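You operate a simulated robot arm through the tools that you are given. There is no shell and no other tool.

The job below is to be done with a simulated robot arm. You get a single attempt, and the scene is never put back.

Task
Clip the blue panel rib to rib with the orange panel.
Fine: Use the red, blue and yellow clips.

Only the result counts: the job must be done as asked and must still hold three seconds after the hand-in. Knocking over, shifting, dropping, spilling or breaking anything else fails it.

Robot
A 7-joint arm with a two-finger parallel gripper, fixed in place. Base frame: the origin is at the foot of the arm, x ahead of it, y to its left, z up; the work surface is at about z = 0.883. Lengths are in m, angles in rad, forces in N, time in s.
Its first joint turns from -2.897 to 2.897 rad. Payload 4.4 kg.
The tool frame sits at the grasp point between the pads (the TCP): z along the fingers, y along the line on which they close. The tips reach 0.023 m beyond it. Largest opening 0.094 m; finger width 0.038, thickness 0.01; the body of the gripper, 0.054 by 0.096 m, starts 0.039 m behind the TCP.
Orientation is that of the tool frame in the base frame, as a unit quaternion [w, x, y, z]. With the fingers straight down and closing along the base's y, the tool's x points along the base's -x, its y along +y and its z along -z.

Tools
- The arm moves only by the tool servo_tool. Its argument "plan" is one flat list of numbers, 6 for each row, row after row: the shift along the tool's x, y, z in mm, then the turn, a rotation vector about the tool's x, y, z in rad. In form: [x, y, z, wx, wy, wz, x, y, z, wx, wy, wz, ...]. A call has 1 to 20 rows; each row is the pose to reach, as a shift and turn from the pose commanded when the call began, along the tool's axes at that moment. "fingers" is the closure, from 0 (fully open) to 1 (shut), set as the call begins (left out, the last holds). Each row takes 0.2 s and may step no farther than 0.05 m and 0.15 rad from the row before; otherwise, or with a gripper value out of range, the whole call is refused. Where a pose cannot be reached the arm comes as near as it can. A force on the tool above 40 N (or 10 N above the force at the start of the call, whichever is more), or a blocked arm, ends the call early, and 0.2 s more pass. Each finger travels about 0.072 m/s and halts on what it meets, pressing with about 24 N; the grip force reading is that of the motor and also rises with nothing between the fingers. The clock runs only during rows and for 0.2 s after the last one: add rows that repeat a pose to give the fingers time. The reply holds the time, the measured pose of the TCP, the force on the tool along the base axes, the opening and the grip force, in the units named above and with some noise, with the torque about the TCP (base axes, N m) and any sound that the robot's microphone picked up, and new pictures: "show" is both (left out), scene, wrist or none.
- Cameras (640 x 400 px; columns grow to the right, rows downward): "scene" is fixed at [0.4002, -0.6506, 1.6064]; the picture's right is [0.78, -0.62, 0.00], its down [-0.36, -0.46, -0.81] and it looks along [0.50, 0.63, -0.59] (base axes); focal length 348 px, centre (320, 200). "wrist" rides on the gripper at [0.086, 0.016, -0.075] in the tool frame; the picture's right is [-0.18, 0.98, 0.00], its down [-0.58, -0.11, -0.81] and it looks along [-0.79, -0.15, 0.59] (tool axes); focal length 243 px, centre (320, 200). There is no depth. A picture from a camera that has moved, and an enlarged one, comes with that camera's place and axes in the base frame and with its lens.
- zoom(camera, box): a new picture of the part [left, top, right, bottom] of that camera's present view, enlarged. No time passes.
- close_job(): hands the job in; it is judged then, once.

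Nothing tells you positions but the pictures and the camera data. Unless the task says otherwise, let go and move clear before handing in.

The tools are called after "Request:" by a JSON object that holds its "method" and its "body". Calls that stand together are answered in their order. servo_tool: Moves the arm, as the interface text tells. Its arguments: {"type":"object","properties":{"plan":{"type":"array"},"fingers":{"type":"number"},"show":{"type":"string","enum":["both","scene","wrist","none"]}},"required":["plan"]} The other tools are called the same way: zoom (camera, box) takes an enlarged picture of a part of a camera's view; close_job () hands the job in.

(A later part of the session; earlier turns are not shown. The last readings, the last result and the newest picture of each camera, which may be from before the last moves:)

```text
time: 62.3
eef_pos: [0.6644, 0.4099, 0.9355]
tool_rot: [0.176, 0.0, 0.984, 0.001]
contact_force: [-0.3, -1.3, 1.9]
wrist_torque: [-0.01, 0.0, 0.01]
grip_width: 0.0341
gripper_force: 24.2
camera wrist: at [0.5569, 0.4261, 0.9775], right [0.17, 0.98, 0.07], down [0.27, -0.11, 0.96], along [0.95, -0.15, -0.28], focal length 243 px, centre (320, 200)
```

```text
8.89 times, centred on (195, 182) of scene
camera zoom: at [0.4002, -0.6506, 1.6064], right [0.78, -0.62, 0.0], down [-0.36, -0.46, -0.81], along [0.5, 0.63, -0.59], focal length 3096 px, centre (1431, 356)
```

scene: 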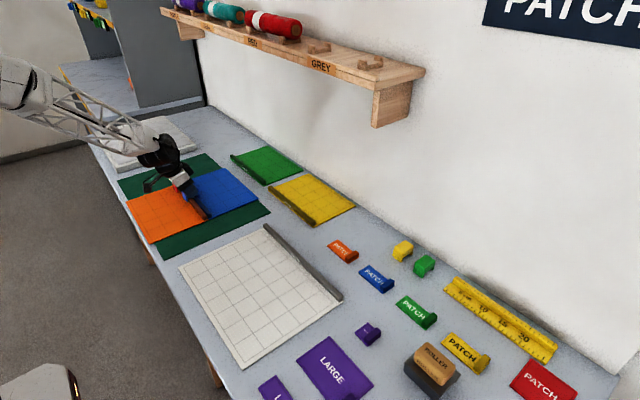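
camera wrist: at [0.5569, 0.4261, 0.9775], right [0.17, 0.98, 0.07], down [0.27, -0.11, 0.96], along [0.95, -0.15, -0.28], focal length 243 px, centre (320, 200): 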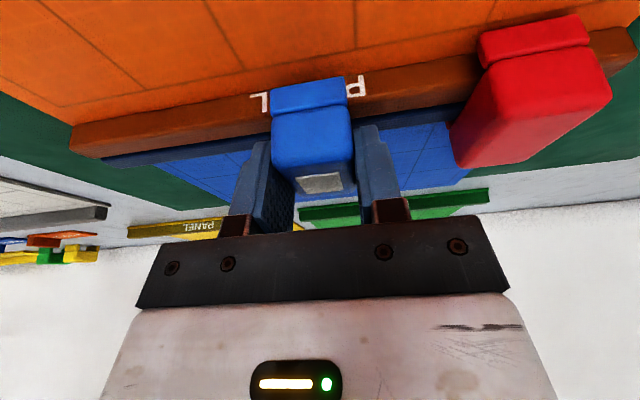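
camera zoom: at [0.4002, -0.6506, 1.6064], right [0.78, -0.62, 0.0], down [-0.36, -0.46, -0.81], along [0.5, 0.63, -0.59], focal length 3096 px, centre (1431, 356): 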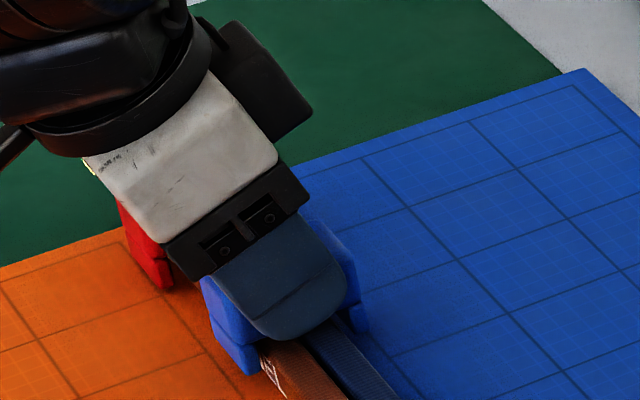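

Interesting: a silver square has appeared on top of the blue clip, and it wasn't there before and isn't on red. I'll look closer.

Request:
{"method": "zoom", "body": {"camera": "wrist", "box": [260, 60, 380, 200]}}

Request:
{"method": "zoom", "body": {"camera": "wrist", "box": [440, 10, 640, 180]}}

Request:
{"method": "zoom", "body": {"camera": "scene", "box": [170, 170, 210, 200]}}

```text
2.86 times, centred on (320, 130) of wrist
camera zoom: at [0.5569, 0.4261, 0.9775], right [0.17, 0.98, 0.07], down [0.27, -0.11, 0.96], along [0.95, -0.15, -0.28], focal length 693 px, centre (320, 400)
```

zoom: 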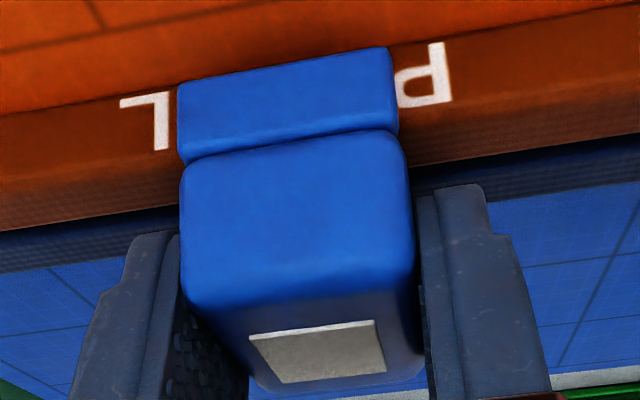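

```text
2.35 times, centred on (540, 95) of wrist
camera zoom: at [0.5569, 0.4261, 0.9775], right [0.17, 0.98, 0.07], down [0.27, -0.11, 0.96], along [0.95, -0.15, -0.28], focal length 571 px, centre (-198, 447)
```

zoom: 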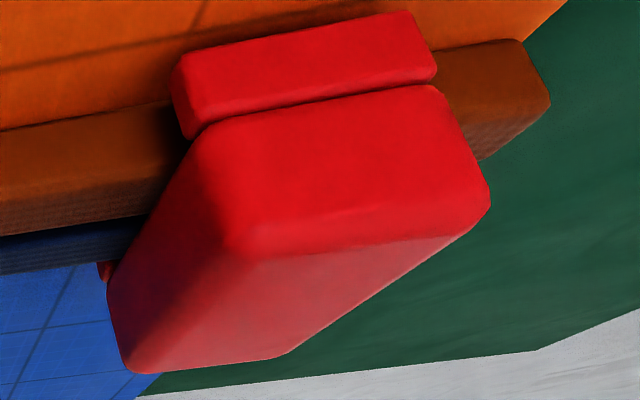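

```text
13.33 times, centred on (190, 185) of scene
camera zoom: at [0.4002, -0.6506, 1.6064], right [0.78, -0.62, 0.0], down [-0.36, -0.46, -0.81], along [0.5, 0.63, -0.59], focal length 4644 px, centre (2053, 400)
```

zoom: 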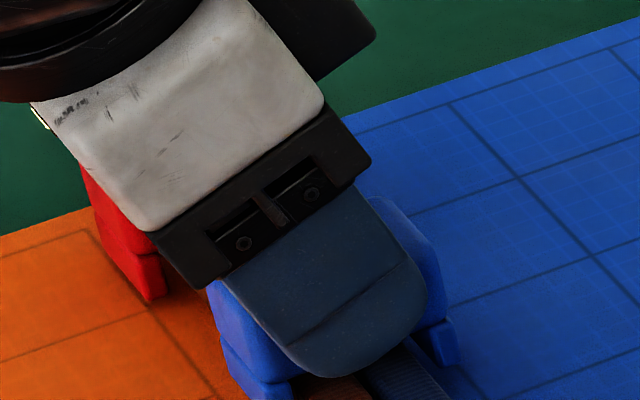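

The silver tab looks like a "latched" indicator: blue has it, red doesn't. I'll press blue lightly to check that it persists.

Request:
{"method": "servo_tool", "body": {"plan": [0.34, 0, 0.94, 0, 0, 0, 0.5, 0, 1.4, 0, 0, 0, 0.5, 0, 1.4, 0, 0, 0], "fingers": 1.0, "show": "wrist"}}

Request:
{"method": "zoom", "body": {"camera": "wrist", "box": [260, 60, 380, 200]}}

```text
time: 63.1
eef_pos: [0.6644, 0.4092, 0.9357]
tool_rot: [0.176, 0.0, 0.984, 0.0]
contact_force: [-5.3, -0.2, 12.0]
wrist_torque: [0.0, 0.22, -0.02]
grip_width: 0.034
gripper_force: 24.2
camera wrist: at [0.558, 0.426, 0.9766], right [0.17, 0.98, 0.07], down [0.27, -0.11, 0.96], along [0.95, -0.15, -0.28], focal length 243 px, centre (320, 200)
```

wrist: 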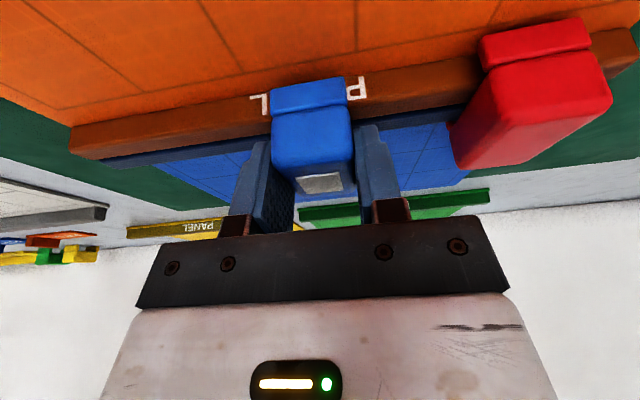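

```text
2.86 times, centred on (320, 130) of wrist
camera zoom: at [0.558, 0.426, 0.9766], right [0.17, 0.98, 0.07], down [0.27, -0.11, 0.96], along [0.95, -0.15, -0.28], focal length 693 px, centre (320, 400)
```

zoom: 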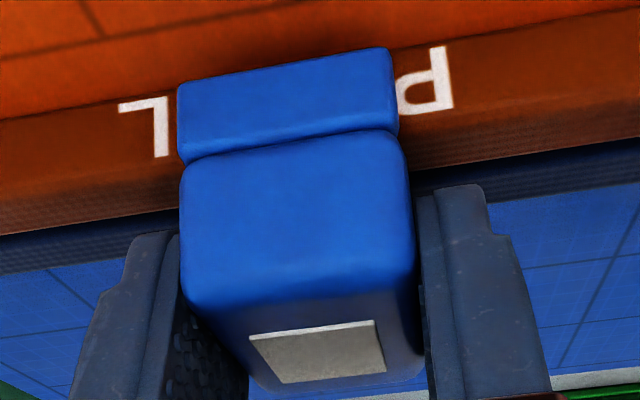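

The indicator persists and blue is firmly stopped. I'll release blue and lift to inspect both clips.

Request:
{"method": "servo_tool", "body": {"plan": [-0.5, 0, -1.4, 0, 0, 0, -0.5, 0, -1.4, 0, 0, 0, -5, 0, -14, 0, 0, 0, -13.7, 0, -37.6, 0, 0, 0, -24, 0, -65.8, 0, 0, 0, -24, 0, -65.8, 0, 0, 0], "fingers": 0.47, "show": "both"}}

Request:
{"method": "zoom", "body": {"camera": "scene", "box": [165, 160, 225, 205]}}

Request:
{"method": "zoom", "body": {"camera": "wrist", "box": [240, 0, 560, 180]}}

```text
time: 64.5
eef_pos: [0.6658, 0.4096, 1.0051]
tool_rot: [0.176, 0.0, 0.984, 0.001]
contact_force: [-0.5, 0.9, 0.1]
wrist_torque: [-0.02, 0.0, -0.01]
grip_width: 0.0498
gripper_force: 0.0
camera wrist: at [0.558, 0.4271, 1.0468], right [0.17, 0.98, 0.06], down [0.27, -0.11, 0.96], along [0.95, -0.15, -0.28], focal length 243 px, centre (320, 200)
```

scene: 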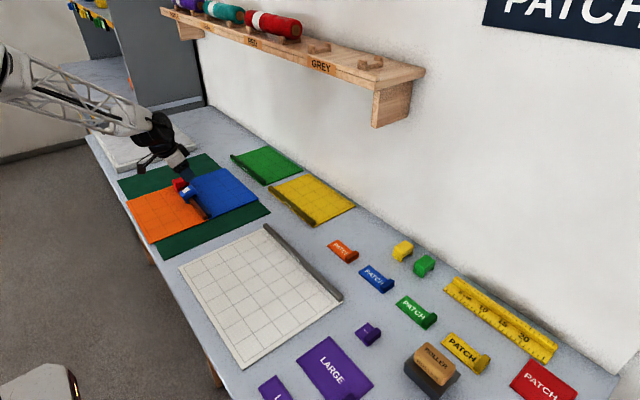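
wrist: 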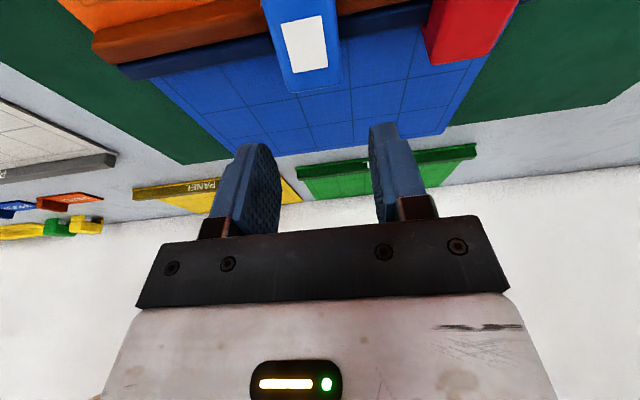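

```text
8.89 times, centred on (195, 182) of scene
camera zoom: at [0.4002, -0.6506, 1.6064], right [0.78, -0.62, 0.0], down [-0.36, -0.46, -0.81], along [0.5, 0.63, -0.59], focal length 3096 px, centre (1431, 356)
```

zoom: 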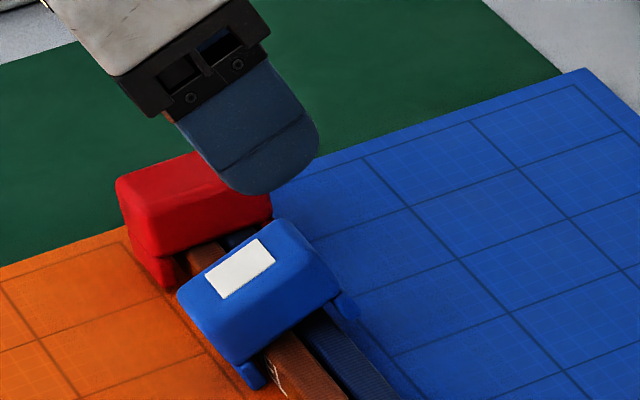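

```text
2.00 times, centred on (400, 90) of wrist
camera zoom: at [0.558, 0.4271, 1.0468], right [0.17, 0.98, 0.06], down [0.27, -0.11, 0.96], along [0.95, -0.15, -0.28], focal length 485 px, centre (160, 420)
```

zoom: 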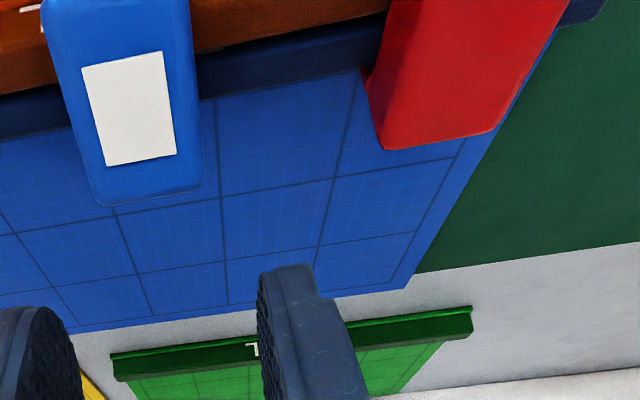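

The blue clip now shows a white mark and its legs have closed on the ribs, so it is clipped. Red hasn't latched. I'll back off to view both clips from the front.

Request:
{"method": "servo_tool", "body": {"plan": [25, 13, -20, 0, 0, 0, 50, 26, -40, 0, 0, 0, 74, 40, -59, 0, 0, 0, 74, 40, -59, 0, 0, 0], "fingers": 0.47, "show": "both"}}

Request:
{"method": "zoom", "body": {"camera": "wrist", "box": [220, 0, 460, 140]}}

Request:
{"method": "zoom", "body": {"camera": "scene", "box": [170, 165, 218, 201]}}

```text
time: 65.5
eef_pos: [0.5752, 0.4488, 1.038]
tool_rot: [0.174, 0.0, 0.985, 0.001]
contact_force: [1.1, -0.9, -0.2]
wrist_torque: [0.03, -0.03, 0.02]
grip_width: 0.0495
gripper_force: 0.0
camera wrist: at [0.4683, 0.4655, 1.0784], right [0.17, 0.98, 0.06], down [0.27, -0.11, 0.96], along [0.95, -0.15, -0.28], focal length 243 px, centre (320, 200)
```

scene: 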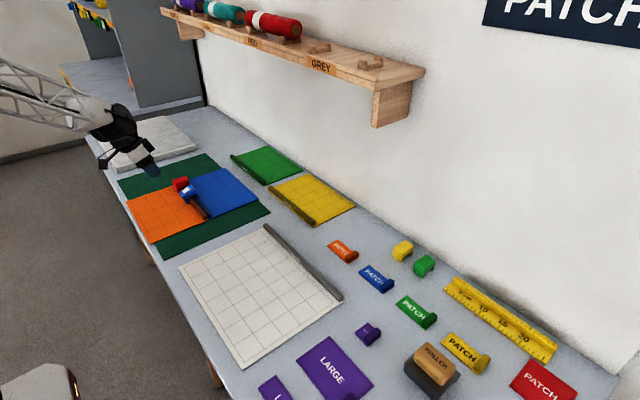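
wrist: 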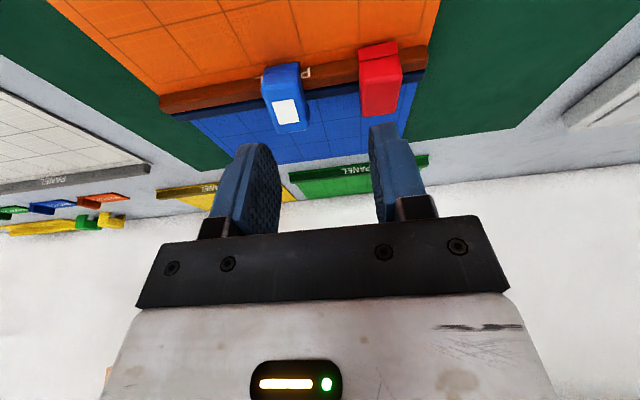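

```text
2.67 times, centred on (340, 70) of wrist
camera zoom: at [0.4683, 0.4655, 1.0784], right [0.17, 0.98, 0.06], down [0.27, -0.11, 0.96], along [0.95, -0.15, -0.28], focal length 647 px, centre (267, 547)
```

zoom: 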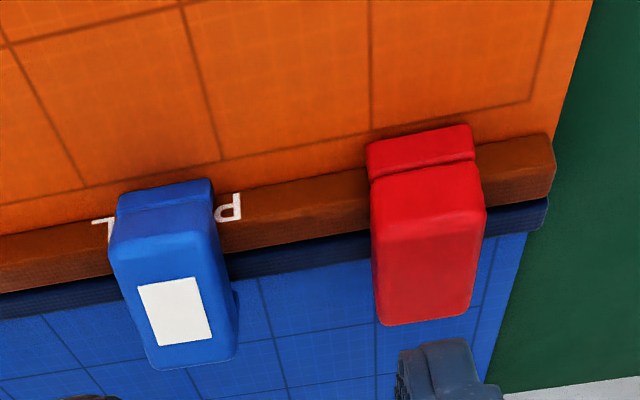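

```text
11.11 times, centred on (194, 183) of scene
camera zoom: at [0.4002, -0.6506, 1.6064], right [0.78, -0.62, 0.0], down [-0.36, -0.46, -0.81], along [0.5, 0.63, -0.59], focal length 3870 px, centre (1720, 389)
```

zoom: 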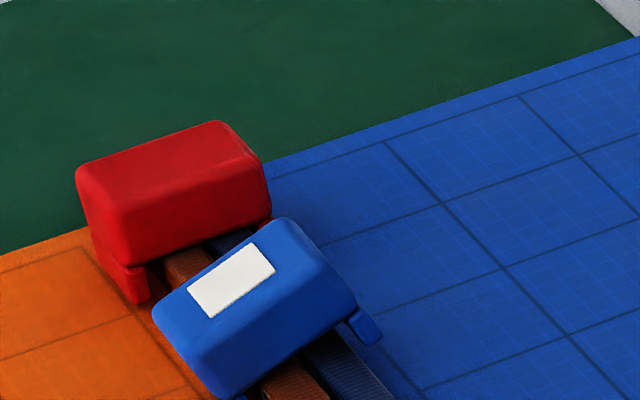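

The blue clip's pose looks different from red's. I'll zoom in to check whether it is level and how its legs sit.

Request:
{"method": "zoom", "body": {"camera": "scene", "box": [178, 178, 210, 202]}}

Request:
{"method": "zoom", "body": {"camera": "wrist", "box": [240, 40, 340, 150]}}

Request:
{"method": "zoom", "body": {"camera": "wrist", "box": [330, 20, 430, 130]}}

```text
16.00 times, centred on (194, 190) of scene
camera zoom: at [0.4002, -0.6506, 1.6064], right [0.78, -0.62, 0.0], down [-0.36, -0.46, -0.81], along [0.5, 0.63, -0.59], focal length 5573 px, centre (2336, 360)
```

zoom: 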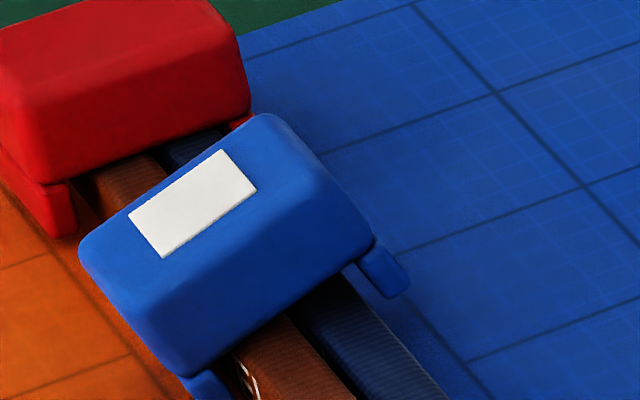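

```text
3.64 times, centred on (290, 95) of wrist
camera zoom: at [0.4683, 0.4655, 1.0784], right [0.17, 0.98, 0.06], down [0.27, -0.11, 0.96], along [0.95, -0.15, -0.28], focal length 882 px, centre (429, 582)
```

zoom: 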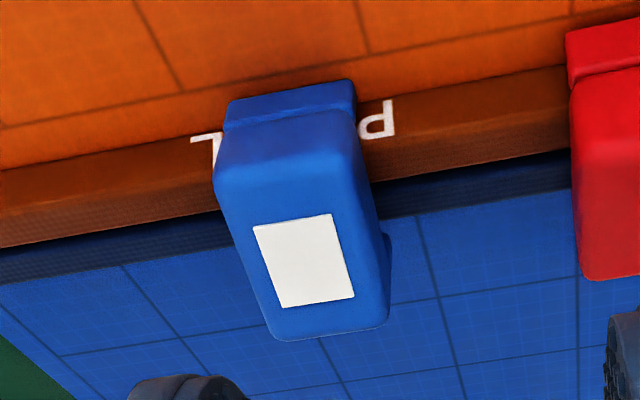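

```text
3.64 times, centred on (380, 75) of wrist
camera zoom: at [0.4683, 0.4655, 1.0784], right [0.17, 0.98, 0.06], down [0.27, -0.11, 0.96], along [0.95, -0.15, -0.28], focal length 882 px, centre (102, 654)
```

zoom: 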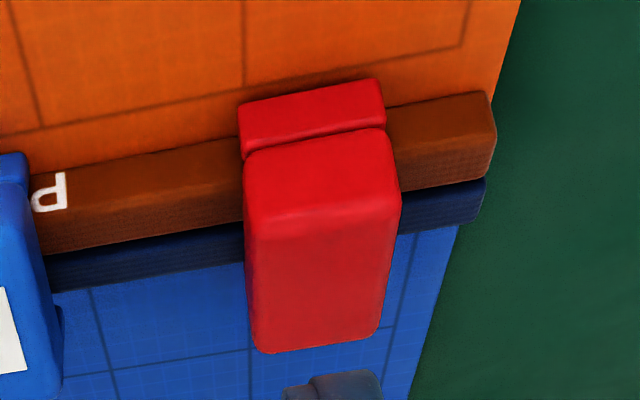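

The blue clip seems to have tipped by roughly 20° after release. I'll zoom in further before deciding.

Request:
{"method": "zoom", "body": {"camera": "scene", "box": [182, 184, 206, 202]}}

Request:
{"method": "zoom", "body": {"camera": "scene", "box": [172, 172, 196, 190]}}

Request:
{"method": "zoom", "body": {"camera": "scene", "box": [120, 150, 280, 260]}}

```text
16.00 times, centred on (194, 193) of scene
camera zoom: at [0.4002, -0.6506, 1.6064], right [0.78, -0.62, 0.0], down [-0.36, -0.46, -0.81], along [0.5, 0.63, -0.59], focal length 5573 px, centre (2336, 312)
```

zoom: 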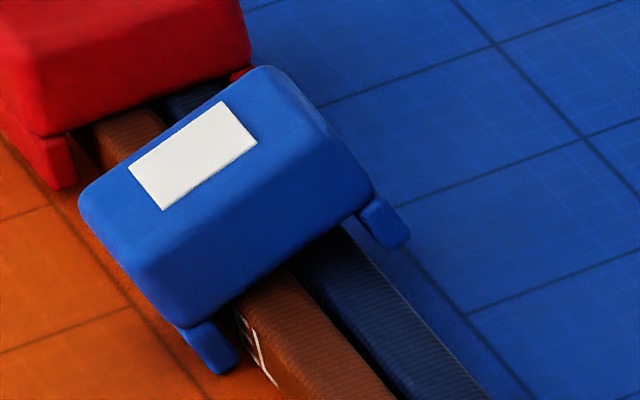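

```text
16.00 times, centred on (184, 181) of scene
camera zoom: at [0.4002, -0.6506, 1.6064], right [0.78, -0.62, 0.0], down [-0.36, -0.46, -0.81], along [0.5, 0.63, -0.59], focal length 5573 px, centre (2496, 504)
```

zoom: 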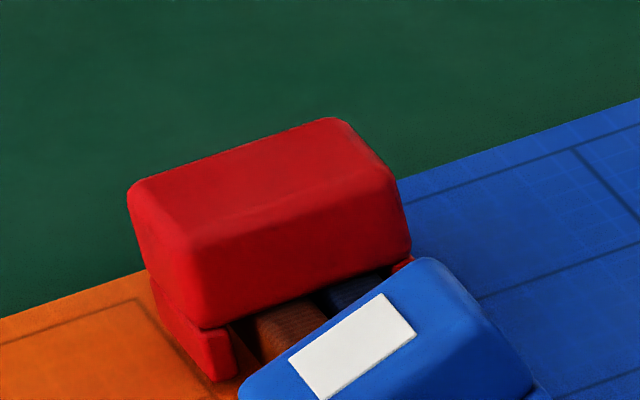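

```text
3.64 times, centred on (200, 205) of scene
camera zoom: at [0.4002, -0.6506, 1.6064], right [0.78, -0.62, 0.0], down [-0.36, -0.46, -0.81], along [0.5, 0.63, -0.59], focal length 1267 px, centre (756, 182)
```

zoom: 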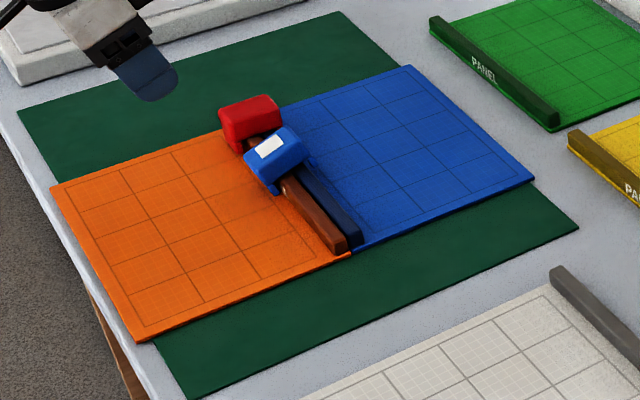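

The clip is tipped about 17° with its front low, though centred over the ribs. I'll look at the white mark as closely as possible.

Request:
{"method": "zoom", "body": {"camera": "wrist", "box": [262, 85, 312, 135]}}

Request:
{"method": "zoom", "body": {"camera": "scene", "box": [385, 235, 445, 280]}}

```text
8.00 times, centred on (287, 110) of wrist
camera zoom: at [0.4683, 0.4655, 1.0784], right [0.17, 0.98, 0.06], down [0.27, -0.11, 0.96], along [0.95, -0.15, -0.28], focal length 1941 px, centre (584, 920)
```

zoom: 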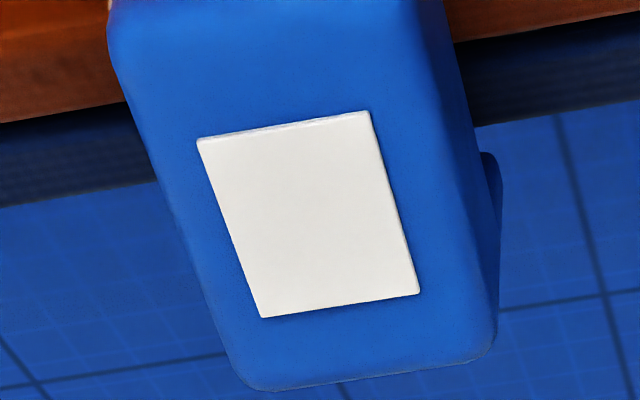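

```text
8.89 times, centred on (415, 258) of scene
camera zoom: at [0.4002, -0.6506, 1.6064], right [0.78, -0.62, 0.0], down [-0.36, -0.46, -0.81], along [0.5, 0.63, -0.59], focal length 3096 px, centre (-524, -311)
```

zoom: 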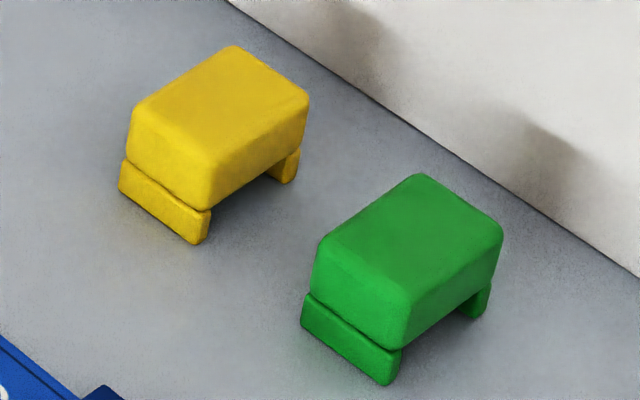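

The mark is a thin raised plate, likely a latch indicator, but the clip sits tipped with its back raised. I'll close the fingers and gently press down the raised back edge to see whether it levels.

Request:
{"method": "servo_tool", "body": {"plan": [-26, -13, 28, 0, 0, 0, -52, -26, 57, 0, 0, 0, -78, -39.3, 85.4, 0, 0, 0, -78, -39.3, 85.4, 0, 0, 0], "fingers": 1.0, "show": "both"}}

Request:
{"method": "zoom", "body": {"camera": "scene", "box": [165, 150, 225, 195]}}

```text
time: 66.5
eef_pos: [0.6779, 0.4079, 0.9834]
tool_rot: [0.175, -0.001, 0.985, 0.001]
contact_force: [0.1, 0.5, 0.8]
wrist_torque: [-0.01, -0.01, 0.01]
grip_width: 0.0
gripper_force: 24.2
camera wrist: at [0.5716, 0.425, 1.0242], right [0.17, 0.98, 0.07], down [0.27, -0.11, 0.96], along [0.95, -0.15, -0.28], focal length 243 px, centre (320, 200)
```

scene: 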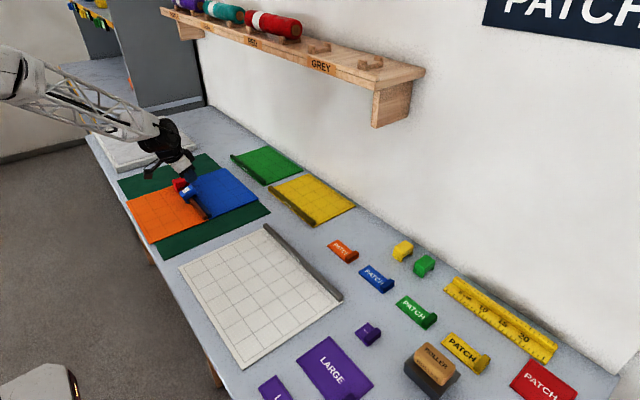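
wrist: 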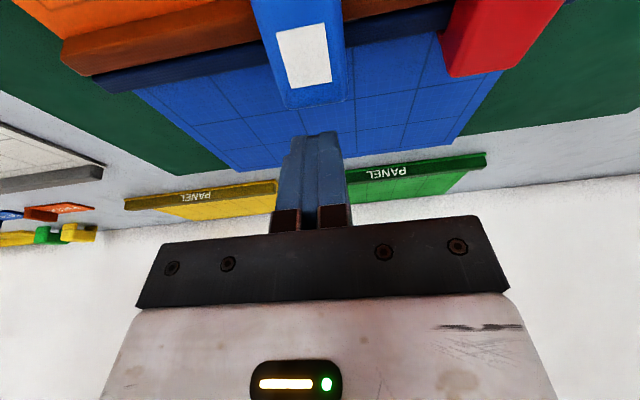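

```text
8.89 times, centred on (195, 172) of scene
camera zoom: at [0.4002, -0.6506, 1.6064], right [0.78, -0.62, 0.0], down [-0.36, -0.46, -0.81], along [0.5, 0.63, -0.59], focal length 3096 px, centre (1431, 444)
```

zoom: 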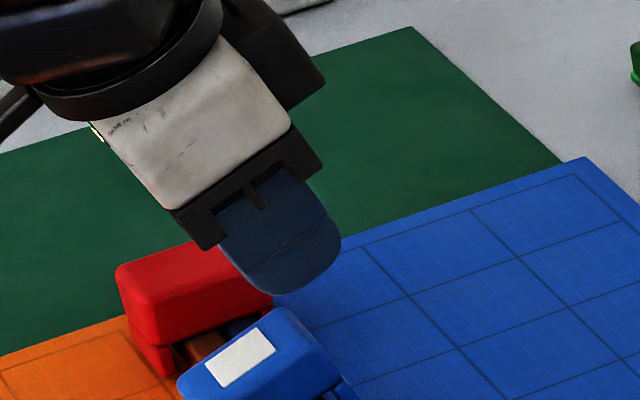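

Tips are above the clip's raised back. Lowering gently to touch it.

Request:
{"method": "servo_tool", "body": {"plan": [2.1, 0, 5.6, 0, 0, 0, 4.2, 0, 11.3, 0, 0, 0, 6.2, 0, 16.9, 0, 0, 0, 7.6, 0, 20.6, 0, 0, 0, 7.6, 0, 20.6, 0, 0, 0], "fingers": 1.0, "show": "wrist"}}

Request:
{"method": "zoom", "body": {"camera": "scene", "box": [170, 165, 218, 201]}}

```text
time: 67.7
eef_pos: [0.678, 0.4095, 0.9598]
tool_rot: [0.174, -0.001, 0.985, 0.001]
contact_force: [0.5, 0.2, 0.9]
wrist_torque: [0.02, 0.03, 0.0]
grip_width: 0.0001
gripper_force: 24.0
camera wrist: at [0.5704, 0.4266, 1.0004], right [0.17, 0.98, 0.06], down [0.27, -0.11, 0.96], along [0.95, -0.15, -0.28], focal length 243 px, centre (320, 200)
```

wrist: 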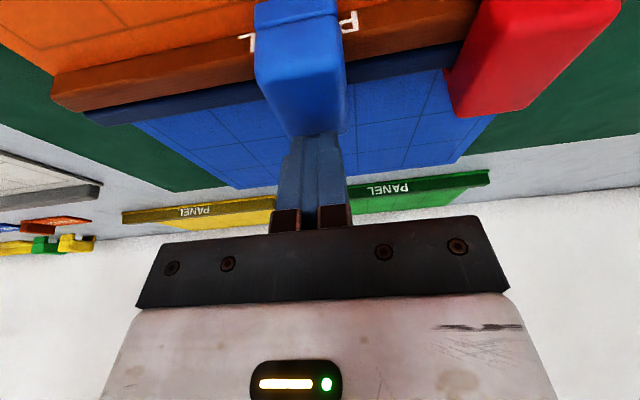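

```text
11.11 times, centred on (194, 183) of scene
camera zoom: at [0.4002, -0.6506, 1.6064], right [0.78, -0.62, 0.0], down [-0.36, -0.46, -0.81], along [0.5, 0.63, -0.59], focal length 3870 px, centre (1720, 389)
```

zoom: 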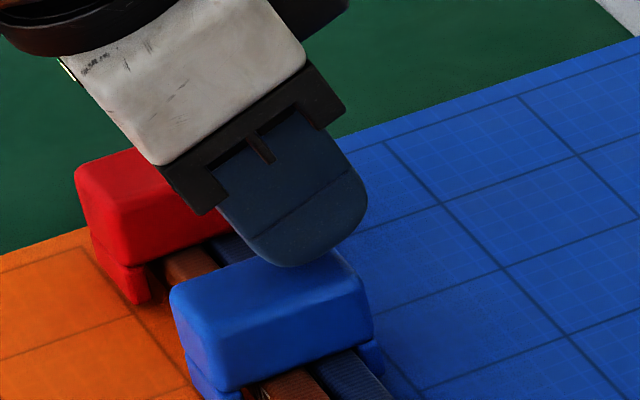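

The clip levelled with almost no force and the white plate disappeared, so the plate seems to be a half-seated warning. I'll zoom in to compare with red.

Request:
{"method": "zoom", "body": {"camera": "scene", "box": [176, 180, 208, 204]}}

Request:
{"method": "zoom", "body": {"camera": "wrist", "box": [220, 0, 400, 150]}}

```text
16.00 times, centred on (192, 192) of scene
camera zoom: at [0.4002, -0.6506, 1.6064], right [0.78, -0.62, 0.0], down [-0.36, -0.46, -0.81], along [0.5, 0.63, -0.59], focal length 5573 px, centre (2368, 328)
```

zoom: 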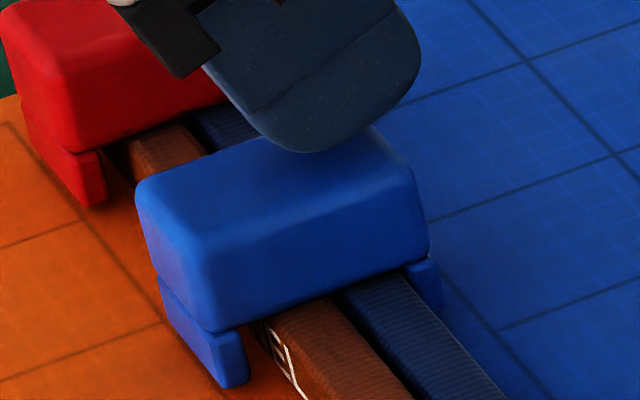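

```text
2.67 times, centred on (310, 75) of wrist
camera zoom: at [0.5704, 0.4266, 1.0004], right [0.17, 0.98, 0.06], down [0.27, -0.11, 0.96], along [0.95, -0.15, -0.28], focal length 647 px, centre (347, 533)
```

zoom: 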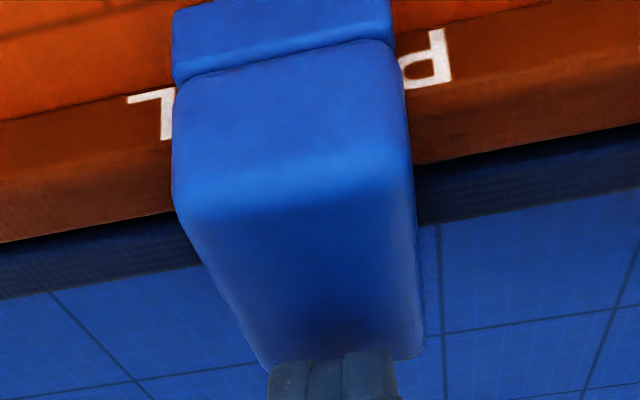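

Blue now sits level like red. To be sure it is fully seated, I'll press on the centre of its top with the closed fingers.

Request:
{"method": "servo_tool", "body": {"plan": [-1.7, 0, -4.7, 0, 0, 0, 11.4, 0, -9.6, 0, 0, 0, 13.5, 0, -4, 0, 0, 0, 15.6, 0, 1.7, 0, 0, 0, 16.3, 0, 3.6, 0, 0, 0, 16.3, 0, 3.6, 0, 0, 0], "fingers": 1.0, "show": "wrist"}}

Request:
{"method": "zoom", "body": {"camera": "scene", "box": [172, 174, 212, 204]}}

```text
time: 68.9
eef_pos: [0.6652, 0.4099, 0.9584]
tool_rot: [0.179, 0.0, 0.984, 0.002]
contact_force: [-0.6, 0.4, 8.1]
wrist_torque: [-0.03, 0.07, 0.03]
grip_width: 0.0003
gripper_force: 23.7
stopped in row 5: the force on the tool passed its limit at 45 N (the readings are from after the stop); the commanded pose is now the measured one
camera wrist: at [0.5572, 0.4271, 0.9983], right [0.17, 0.98, 0.07], down [0.26, -0.11, 0.96], along [0.95, -0.14, -0.28], focal length 243 px, centre (320, 200)
```

wrist: 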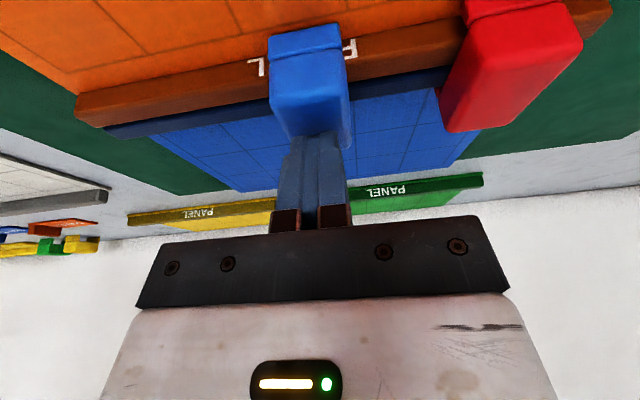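

```text
13.33 times, centred on (192, 189) of scene
camera zoom: at [0.4002, -0.6506, 1.6064], right [0.78, -0.62, 0.0], down [-0.36, -0.46, -0.81], along [0.5, 0.63, -0.59], focal length 4644 px, centre (2027, 347)
```

zoom: 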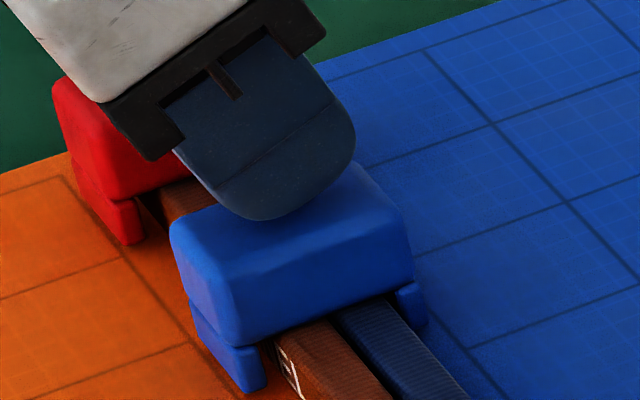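

Blue is firmly seated: hard stop with tool z≈0.958. I'll do the same check on red to compare its height.

Request:
{"method": "servo_tool", "body": {"plan": [-5.2, 0, -14.1, 0, 0, 0, -5.2, 43, -14.1, 0, 0, 0, -5.2, 86, -14.1, 0, 0, 0, -5.2, 86, -14.1, 0, 0, 0, -1.4, 86, -3.8, 0, 0, 0, -0.7, 86, -1.9, 0, 0, 0, 0, 86, 0, 0, 0, 0, 0.7, 86, 1.9, 0, 0, 0, 1.4, 86, 3.8, 0, 0, 0, 1.7, 86, 4.7, 0, 0, 0, 1.7, 86, 4.7, 0, 0, 0], "fingers": 1.0, "show": "both"}}

Request:
{"method": "zoom", "body": {"camera": "scene", "box": [165, 165, 213, 201]}}

```text
time: 71.0
eef_pos: [0.6655, 0.497, 0.9585]
tool_rot: [0.18, 0.0, 0.984, 0.004]
contact_force: [-1.0, 1.0, 9.6]
wrist_torque: [-0.02, 0.1, 0.0]
grip_width: 0.0001
gripper_force: 23.8
stopped in row 10: the force on the tool passed its limit at 43 N (the readings are from after the stop); the commanded pose is now the measured one
camera wrist: at [0.5576, 0.5139, 0.998], right [0.17, 0.98, 0.07], down [0.26, -0.12, 0.96], along [0.95, -0.14, -0.27], focal length 243 px, centre (320, 200)
```

scene: 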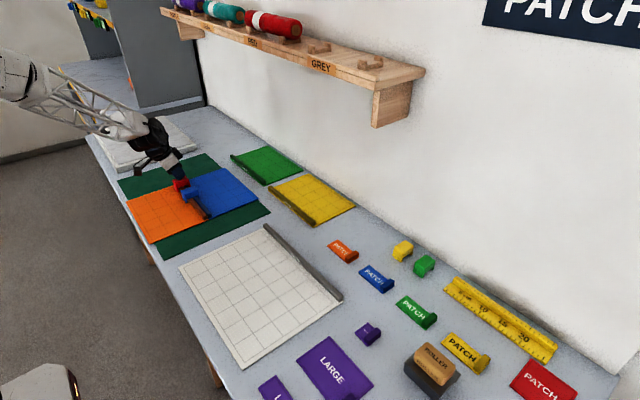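
wrist: 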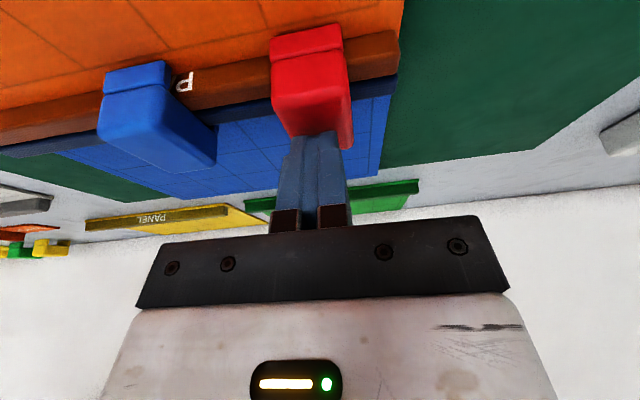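

```text
11.11 times, centred on (189, 183) of scene
camera zoom: at [0.4002, -0.6506, 1.6064], right [0.78, -0.62, 0.0], down [-0.36, -0.46, -0.81], along [0.5, 0.63, -0.59], focal length 3870 px, centre (1776, 389)
```

zoom: 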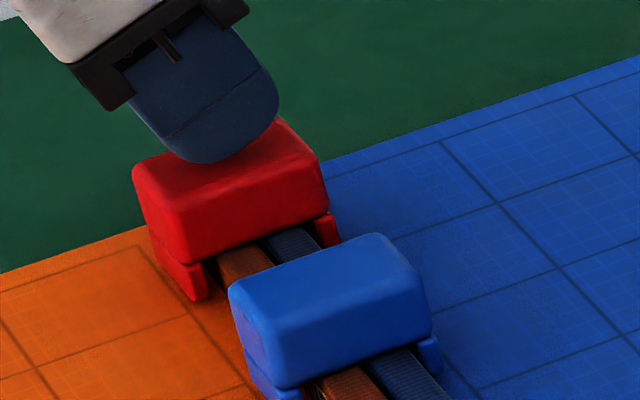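

Red stops at the same height, so both clips are seated alike with no warning plates. I'll lift off, straighten the small orientation drift and open the fingers for the yellow clip.

Request:
{"method": "servo_tool", "body": {"plan": [-5.3, 0, -14, 0, 0, 0, -10.6, 0, -28, 0.004, 0.006, 0, -15.9, 0, -42.1, 0.008, 0.012, 0, -15.9, 0, -42.1, 0.008, 0.012, 0], "fingers": 0.47, "show": "both"}}

Request:
{"method": "zoom", "body": {"camera": "scene", "box": [165, 165, 225, 210]}}

```text
time: 72.0
eef_pos: [0.6653, 0.4976, 1.0007]
tool_rot: [0.173, 0.001, 0.985, 0.0]
contact_force: [0.0, -0.2, -0.1]
wrist_torque: [0.01, -0.01, 0.01]
grip_width: 0.0499
gripper_force: 0.0
camera wrist: at [0.5579, 0.514, 1.0427], right [0.17, 0.98, 0.06], down [0.27, -0.11, 0.96], along [0.95, -0.15, -0.29], focal length 243 px, centre (320, 200)
```

scene: 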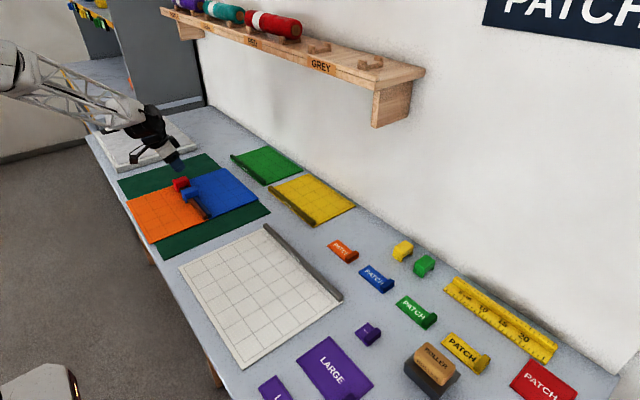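
wrist: 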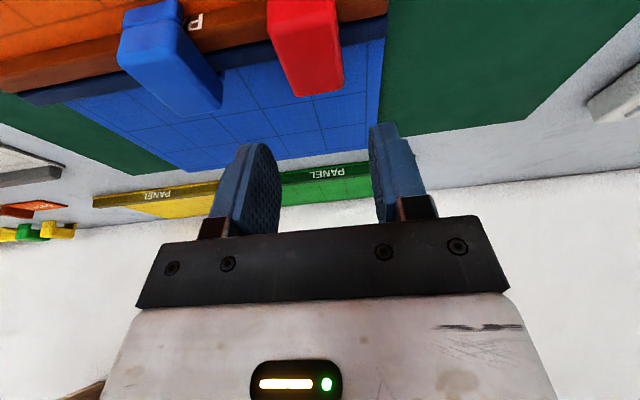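

```text
8.89 times, centred on (195, 188) of scene
camera zoom: at [0.4002, -0.6506, 1.6064], right [0.78, -0.62, 0.0], down [-0.36, -0.46, -0.81], along [0.5, 0.63, -0.59], focal length 3096 px, centre (1431, 311)
```

zoom: 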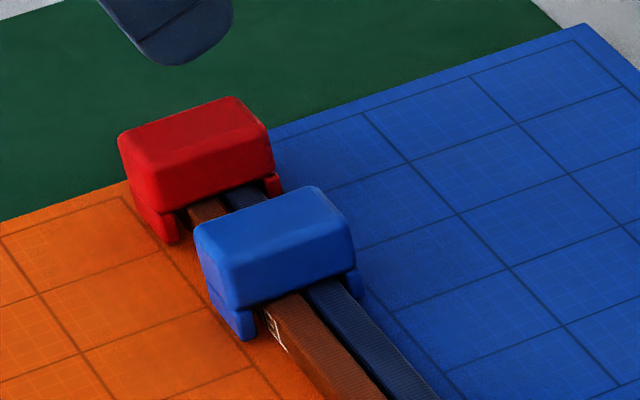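

Both clips are level and stable. Travelling to the front of the yellow clip at (1.04, −0.228).

Request:
{"method": "servo_tool", "body": {"plan": [-17.3, -40.3, 6.9, 0, 0, 0, -34.6, -80.6, 13.8, 0, 0, 0, -51.8, -120.9, 20.7, 0, 0, 0, -69.1, -161.2, 27.6, 0, 0, 0, -86.4, -201.6, 34.5, 0, 0, 0, -103.7, -241.9, 41.4, 0, 0, 0, -120.9, -282.2, 48.3, 0, 0, 0, -138.2, -322.5, 55.2, 0, 0, 0, -155.5, -362.8, 62.1, 0, 0, 0, -172.8, -403.1, 68.9, 0, 0, 0, -190.1, -443.4, 75.8, 0, 0, 0, -207.3, -483.7, 82.7, 0, 0, 0, -224.6, -524, 89.6, 0, 0, 0, -241.9, -564.4, 96.5, 0, 0, 0, -259.2, -604.7, 103.4, 0, 0, 0, -276.4, -645, 110.3, 0, 0, 0, -293.7, -685.3, 117.2, 0, 0, 0, -311, -725.6, 124.1, 0, 0, 0, -311, -725.6, 124.1, 0, 0, 0], "fingers": 0.47, "show": "both"}}

Request:
{"method": "zoom", "body": {"camera": "wrist", "box": [140, 0, 420, 180]}}

```text
time: 76.0
eef_pos: [0.9995, -0.2289, 0.991]
tool_rot: [0.173, 0.001, 0.985, 0.001]
contact_force: [0.3, -0.2, 1.3]
wrist_torque: [-0.04, 0.0, 0.0]
grip_width: 0.0498
gripper_force: 0.1
camera wrist: at [0.8922, -0.2118, 1.0333], right [0.17, 0.98, 0.06], down [0.27, -0.11, 0.96], along [0.95, -0.15, -0.29], focal length 243 px, centre (320, 200)
```

scene: 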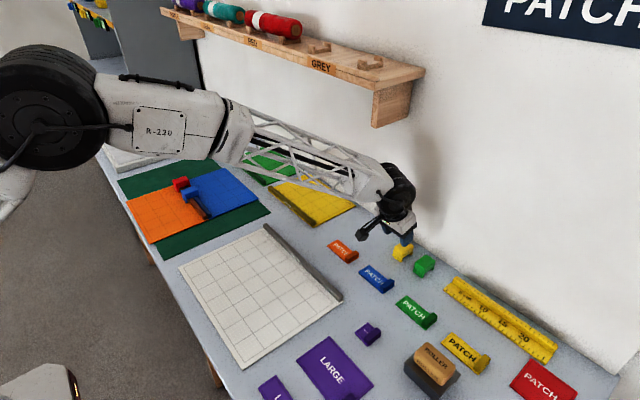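
wrist: 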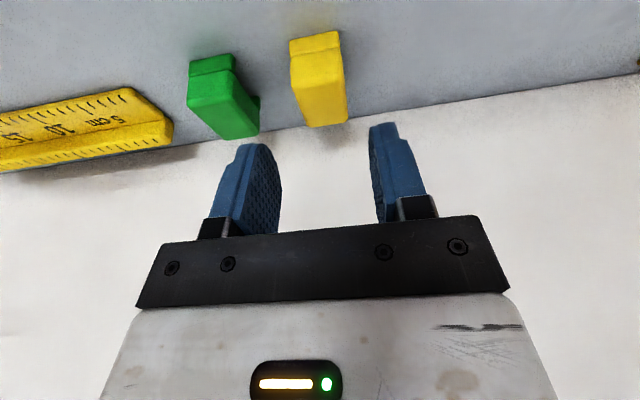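

```text
2.22 times, centred on (280, 90) of wrist
camera zoom: at [0.8922, -0.2118, 1.0333], right [0.17, 0.98, 0.06], down [0.27, -0.11, 0.96], along [0.95, -0.15, -0.29], focal length 539 px, centre (409, 444)
```

zoom: 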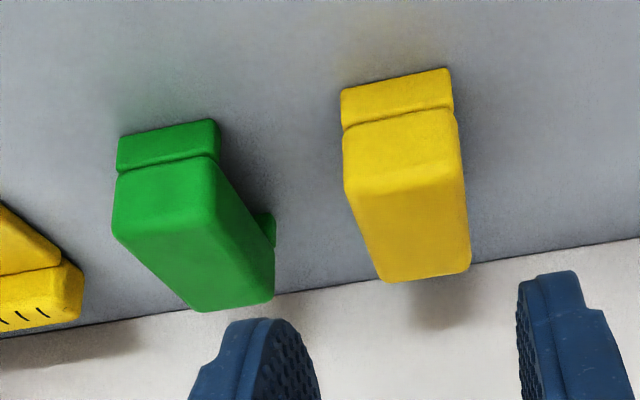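

Yellow clip centre is y≈−0.228. Moving above it and descending to grip height.

Request:
{"method": "servo_tool", "body": {"plan": [-12.5, 0.5, 23.5, 0, 0, 0, -25.3, 0.9, 47, 0, 0, 0, -25.3, 0.9, 47, 0, 0, 0, -21.4, 0.9, 57.8, 0, 0, 0, -17.4, 0.9, 68.6, 0, 0, 0, -13.5, 0.9, 79.4, 0, 0, 0, -13.5, 0.9, 79.4, 0, 0, 0], "fingers": 0.47, "show": "wrist"}}

Request:
{"method": "zoom", "body": {"camera": "scene", "box": [365, 205, 445, 265]}}

Request:
{"method": "zoom", "body": {"camera": "wrist", "box": [180, 50, 460, 240]}}

```text
time: 77.6
eef_pos: [1.0397, -0.2282, 0.9199]
tool_rot: [0.174, 0.0, 0.985, 0.001]
contact_force: [0.2, -0.2, 0.3]
wrist_torque: [0.0, 0.01, 0.04]
grip_width: 0.0497
gripper_force: 0.2
camera wrist: at [0.9314, -0.2109, 0.962], right [0.17, 0.98, 0.06], down [0.27, -0.11, 0.96], along [0.95, -0.15, -0.29], focal length 243 px, centre (320, 200)
```

wrist: 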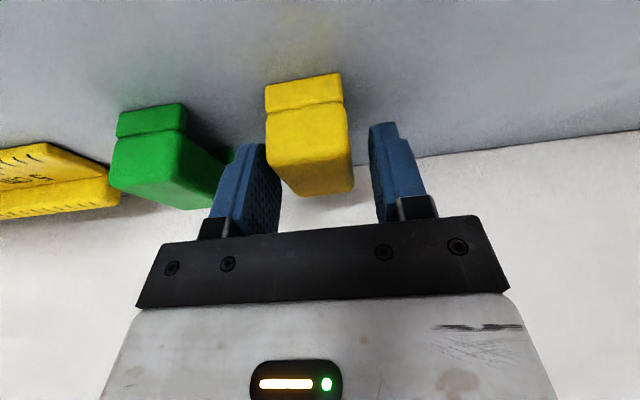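

```text
6.67 times, centred on (405, 235) of scene
camera zoom: at [0.4002, -0.6506, 1.6064], right [0.78, -0.62, 0.0], down [-0.36, -0.46, -0.81], along [0.5, 0.63, -0.59], focal length 2322 px, centre (-247, -33)
```

zoom: 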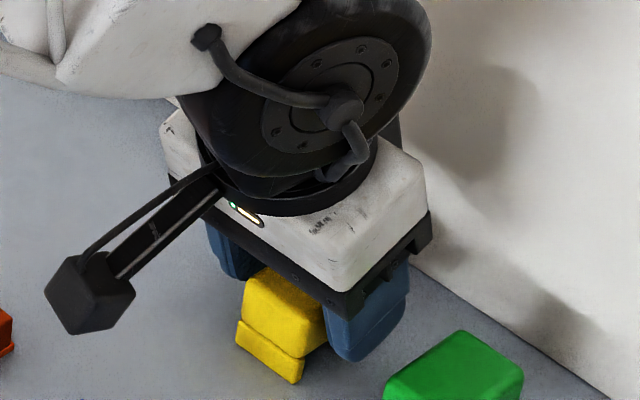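

```text
2.11 times, centred on (320, 145) of wrist
camera zoom: at [0.9314, -0.2109, 0.962], right [0.17, 0.98, 0.06], down [0.27, -0.11, 0.96], along [0.95, -0.15, -0.29], focal length 511 px, centre (320, 316)
```

zoom: 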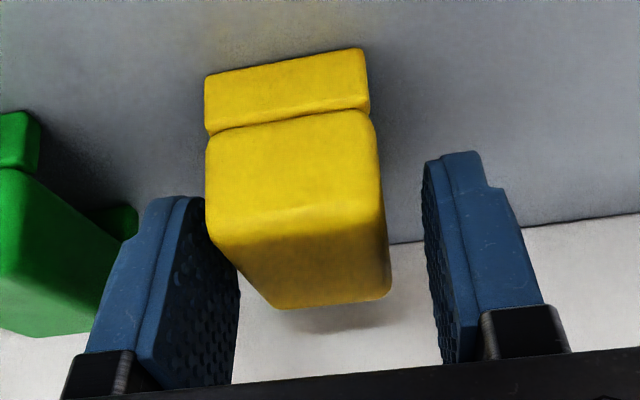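

Well centred and clear of the green clip. Closing and lifting.

Request:
{"method": "servo_tool", "body": {"plan": [0, 0, 0, 0, 0, 0, 0, 0, 0, 0, 0, 0, 0, 0, 0, 0, 0, 0, -4, 0, -10, 0, 0, 0, -8, 0, -22, 0, 0, 0, -13, 0, -35, 0, 0, 0, -17, 0, -47, 0, 0, 0, -20.4, 0, -56.4, 0, 0, 0, -20.4, 0, -56.4, 0, 0, 0], "fingers": 1.0, "show": "both"}}

Request:
{"method": "zoom", "body": {"camera": "wrist", "box": [180, 40, 460, 230]}}

Request:
{"method": "zoom", "body": {"camera": "scene", "box": [370, 190, 450, 280]}}

```text
time: 79.6
eef_pos: [1.0387, -0.2282, 0.9817]
tool_rot: [0.174, 0.0, 0.985, 0.0]
contact_force: [0.6, -0.7, -0.3]
wrist_torque: [-0.05, -0.02, 0.0]
grip_width: 0.0341
gripper_force: 24.2
camera wrist: at [0.9317, -0.2109, 1.0232], right [0.17, 0.98, 0.06], down [0.27, -0.11, 0.96], along [0.95, -0.15, -0.29], focal length 243 px, centre (320, 200)
```

scene: 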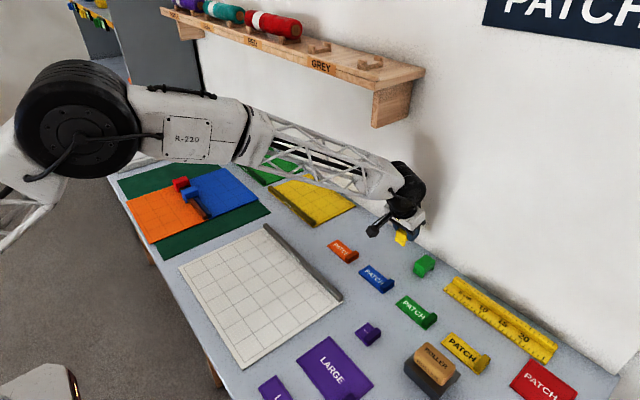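
wrist: 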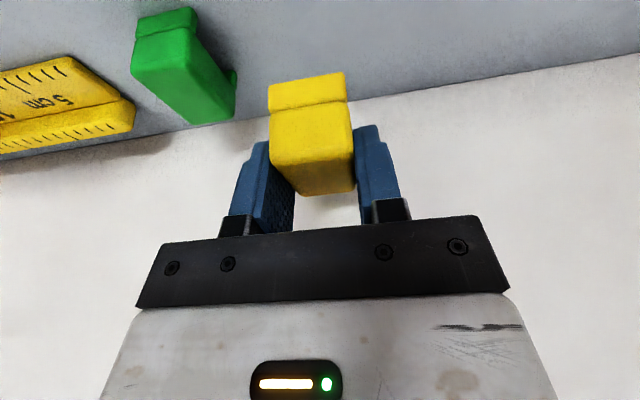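

```text
2.11 times, centred on (320, 135) of wrist
camera zoom: at [0.9317, -0.2109, 1.0232], right [0.17, 0.98, 0.06], down [0.27, -0.11, 0.96], along [0.95, -0.15, -0.29], focal length 511 px, centre (320, 337)
```

zoom: 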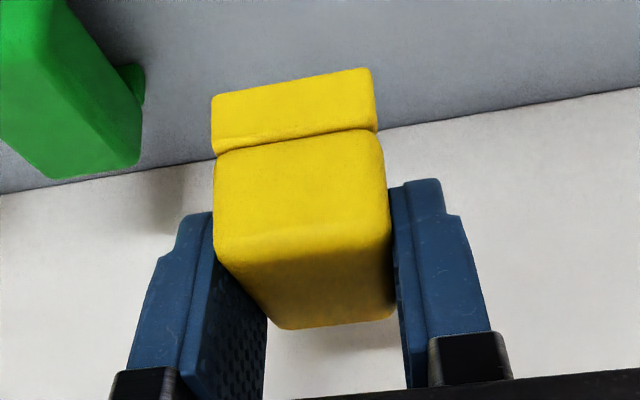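

```text
4.44 times, centred on (410, 235) of scene
camera zoom: at [0.4002, -0.6506, 1.6064], right [0.78, -0.62, 0.0], down [-0.36, -0.46, -0.81], along [0.5, 0.63, -0.59], focal length 1548 px, centre (-80, 44)
```

zoom: 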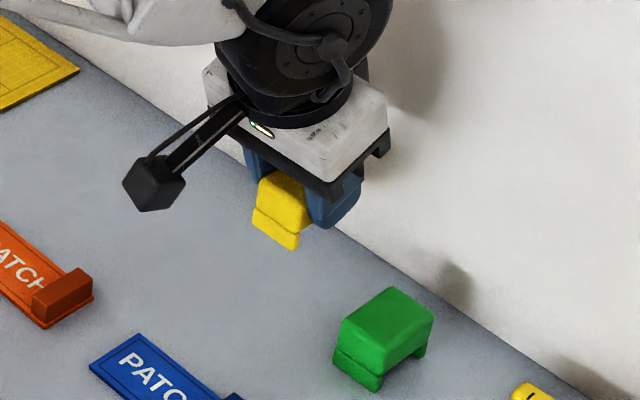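

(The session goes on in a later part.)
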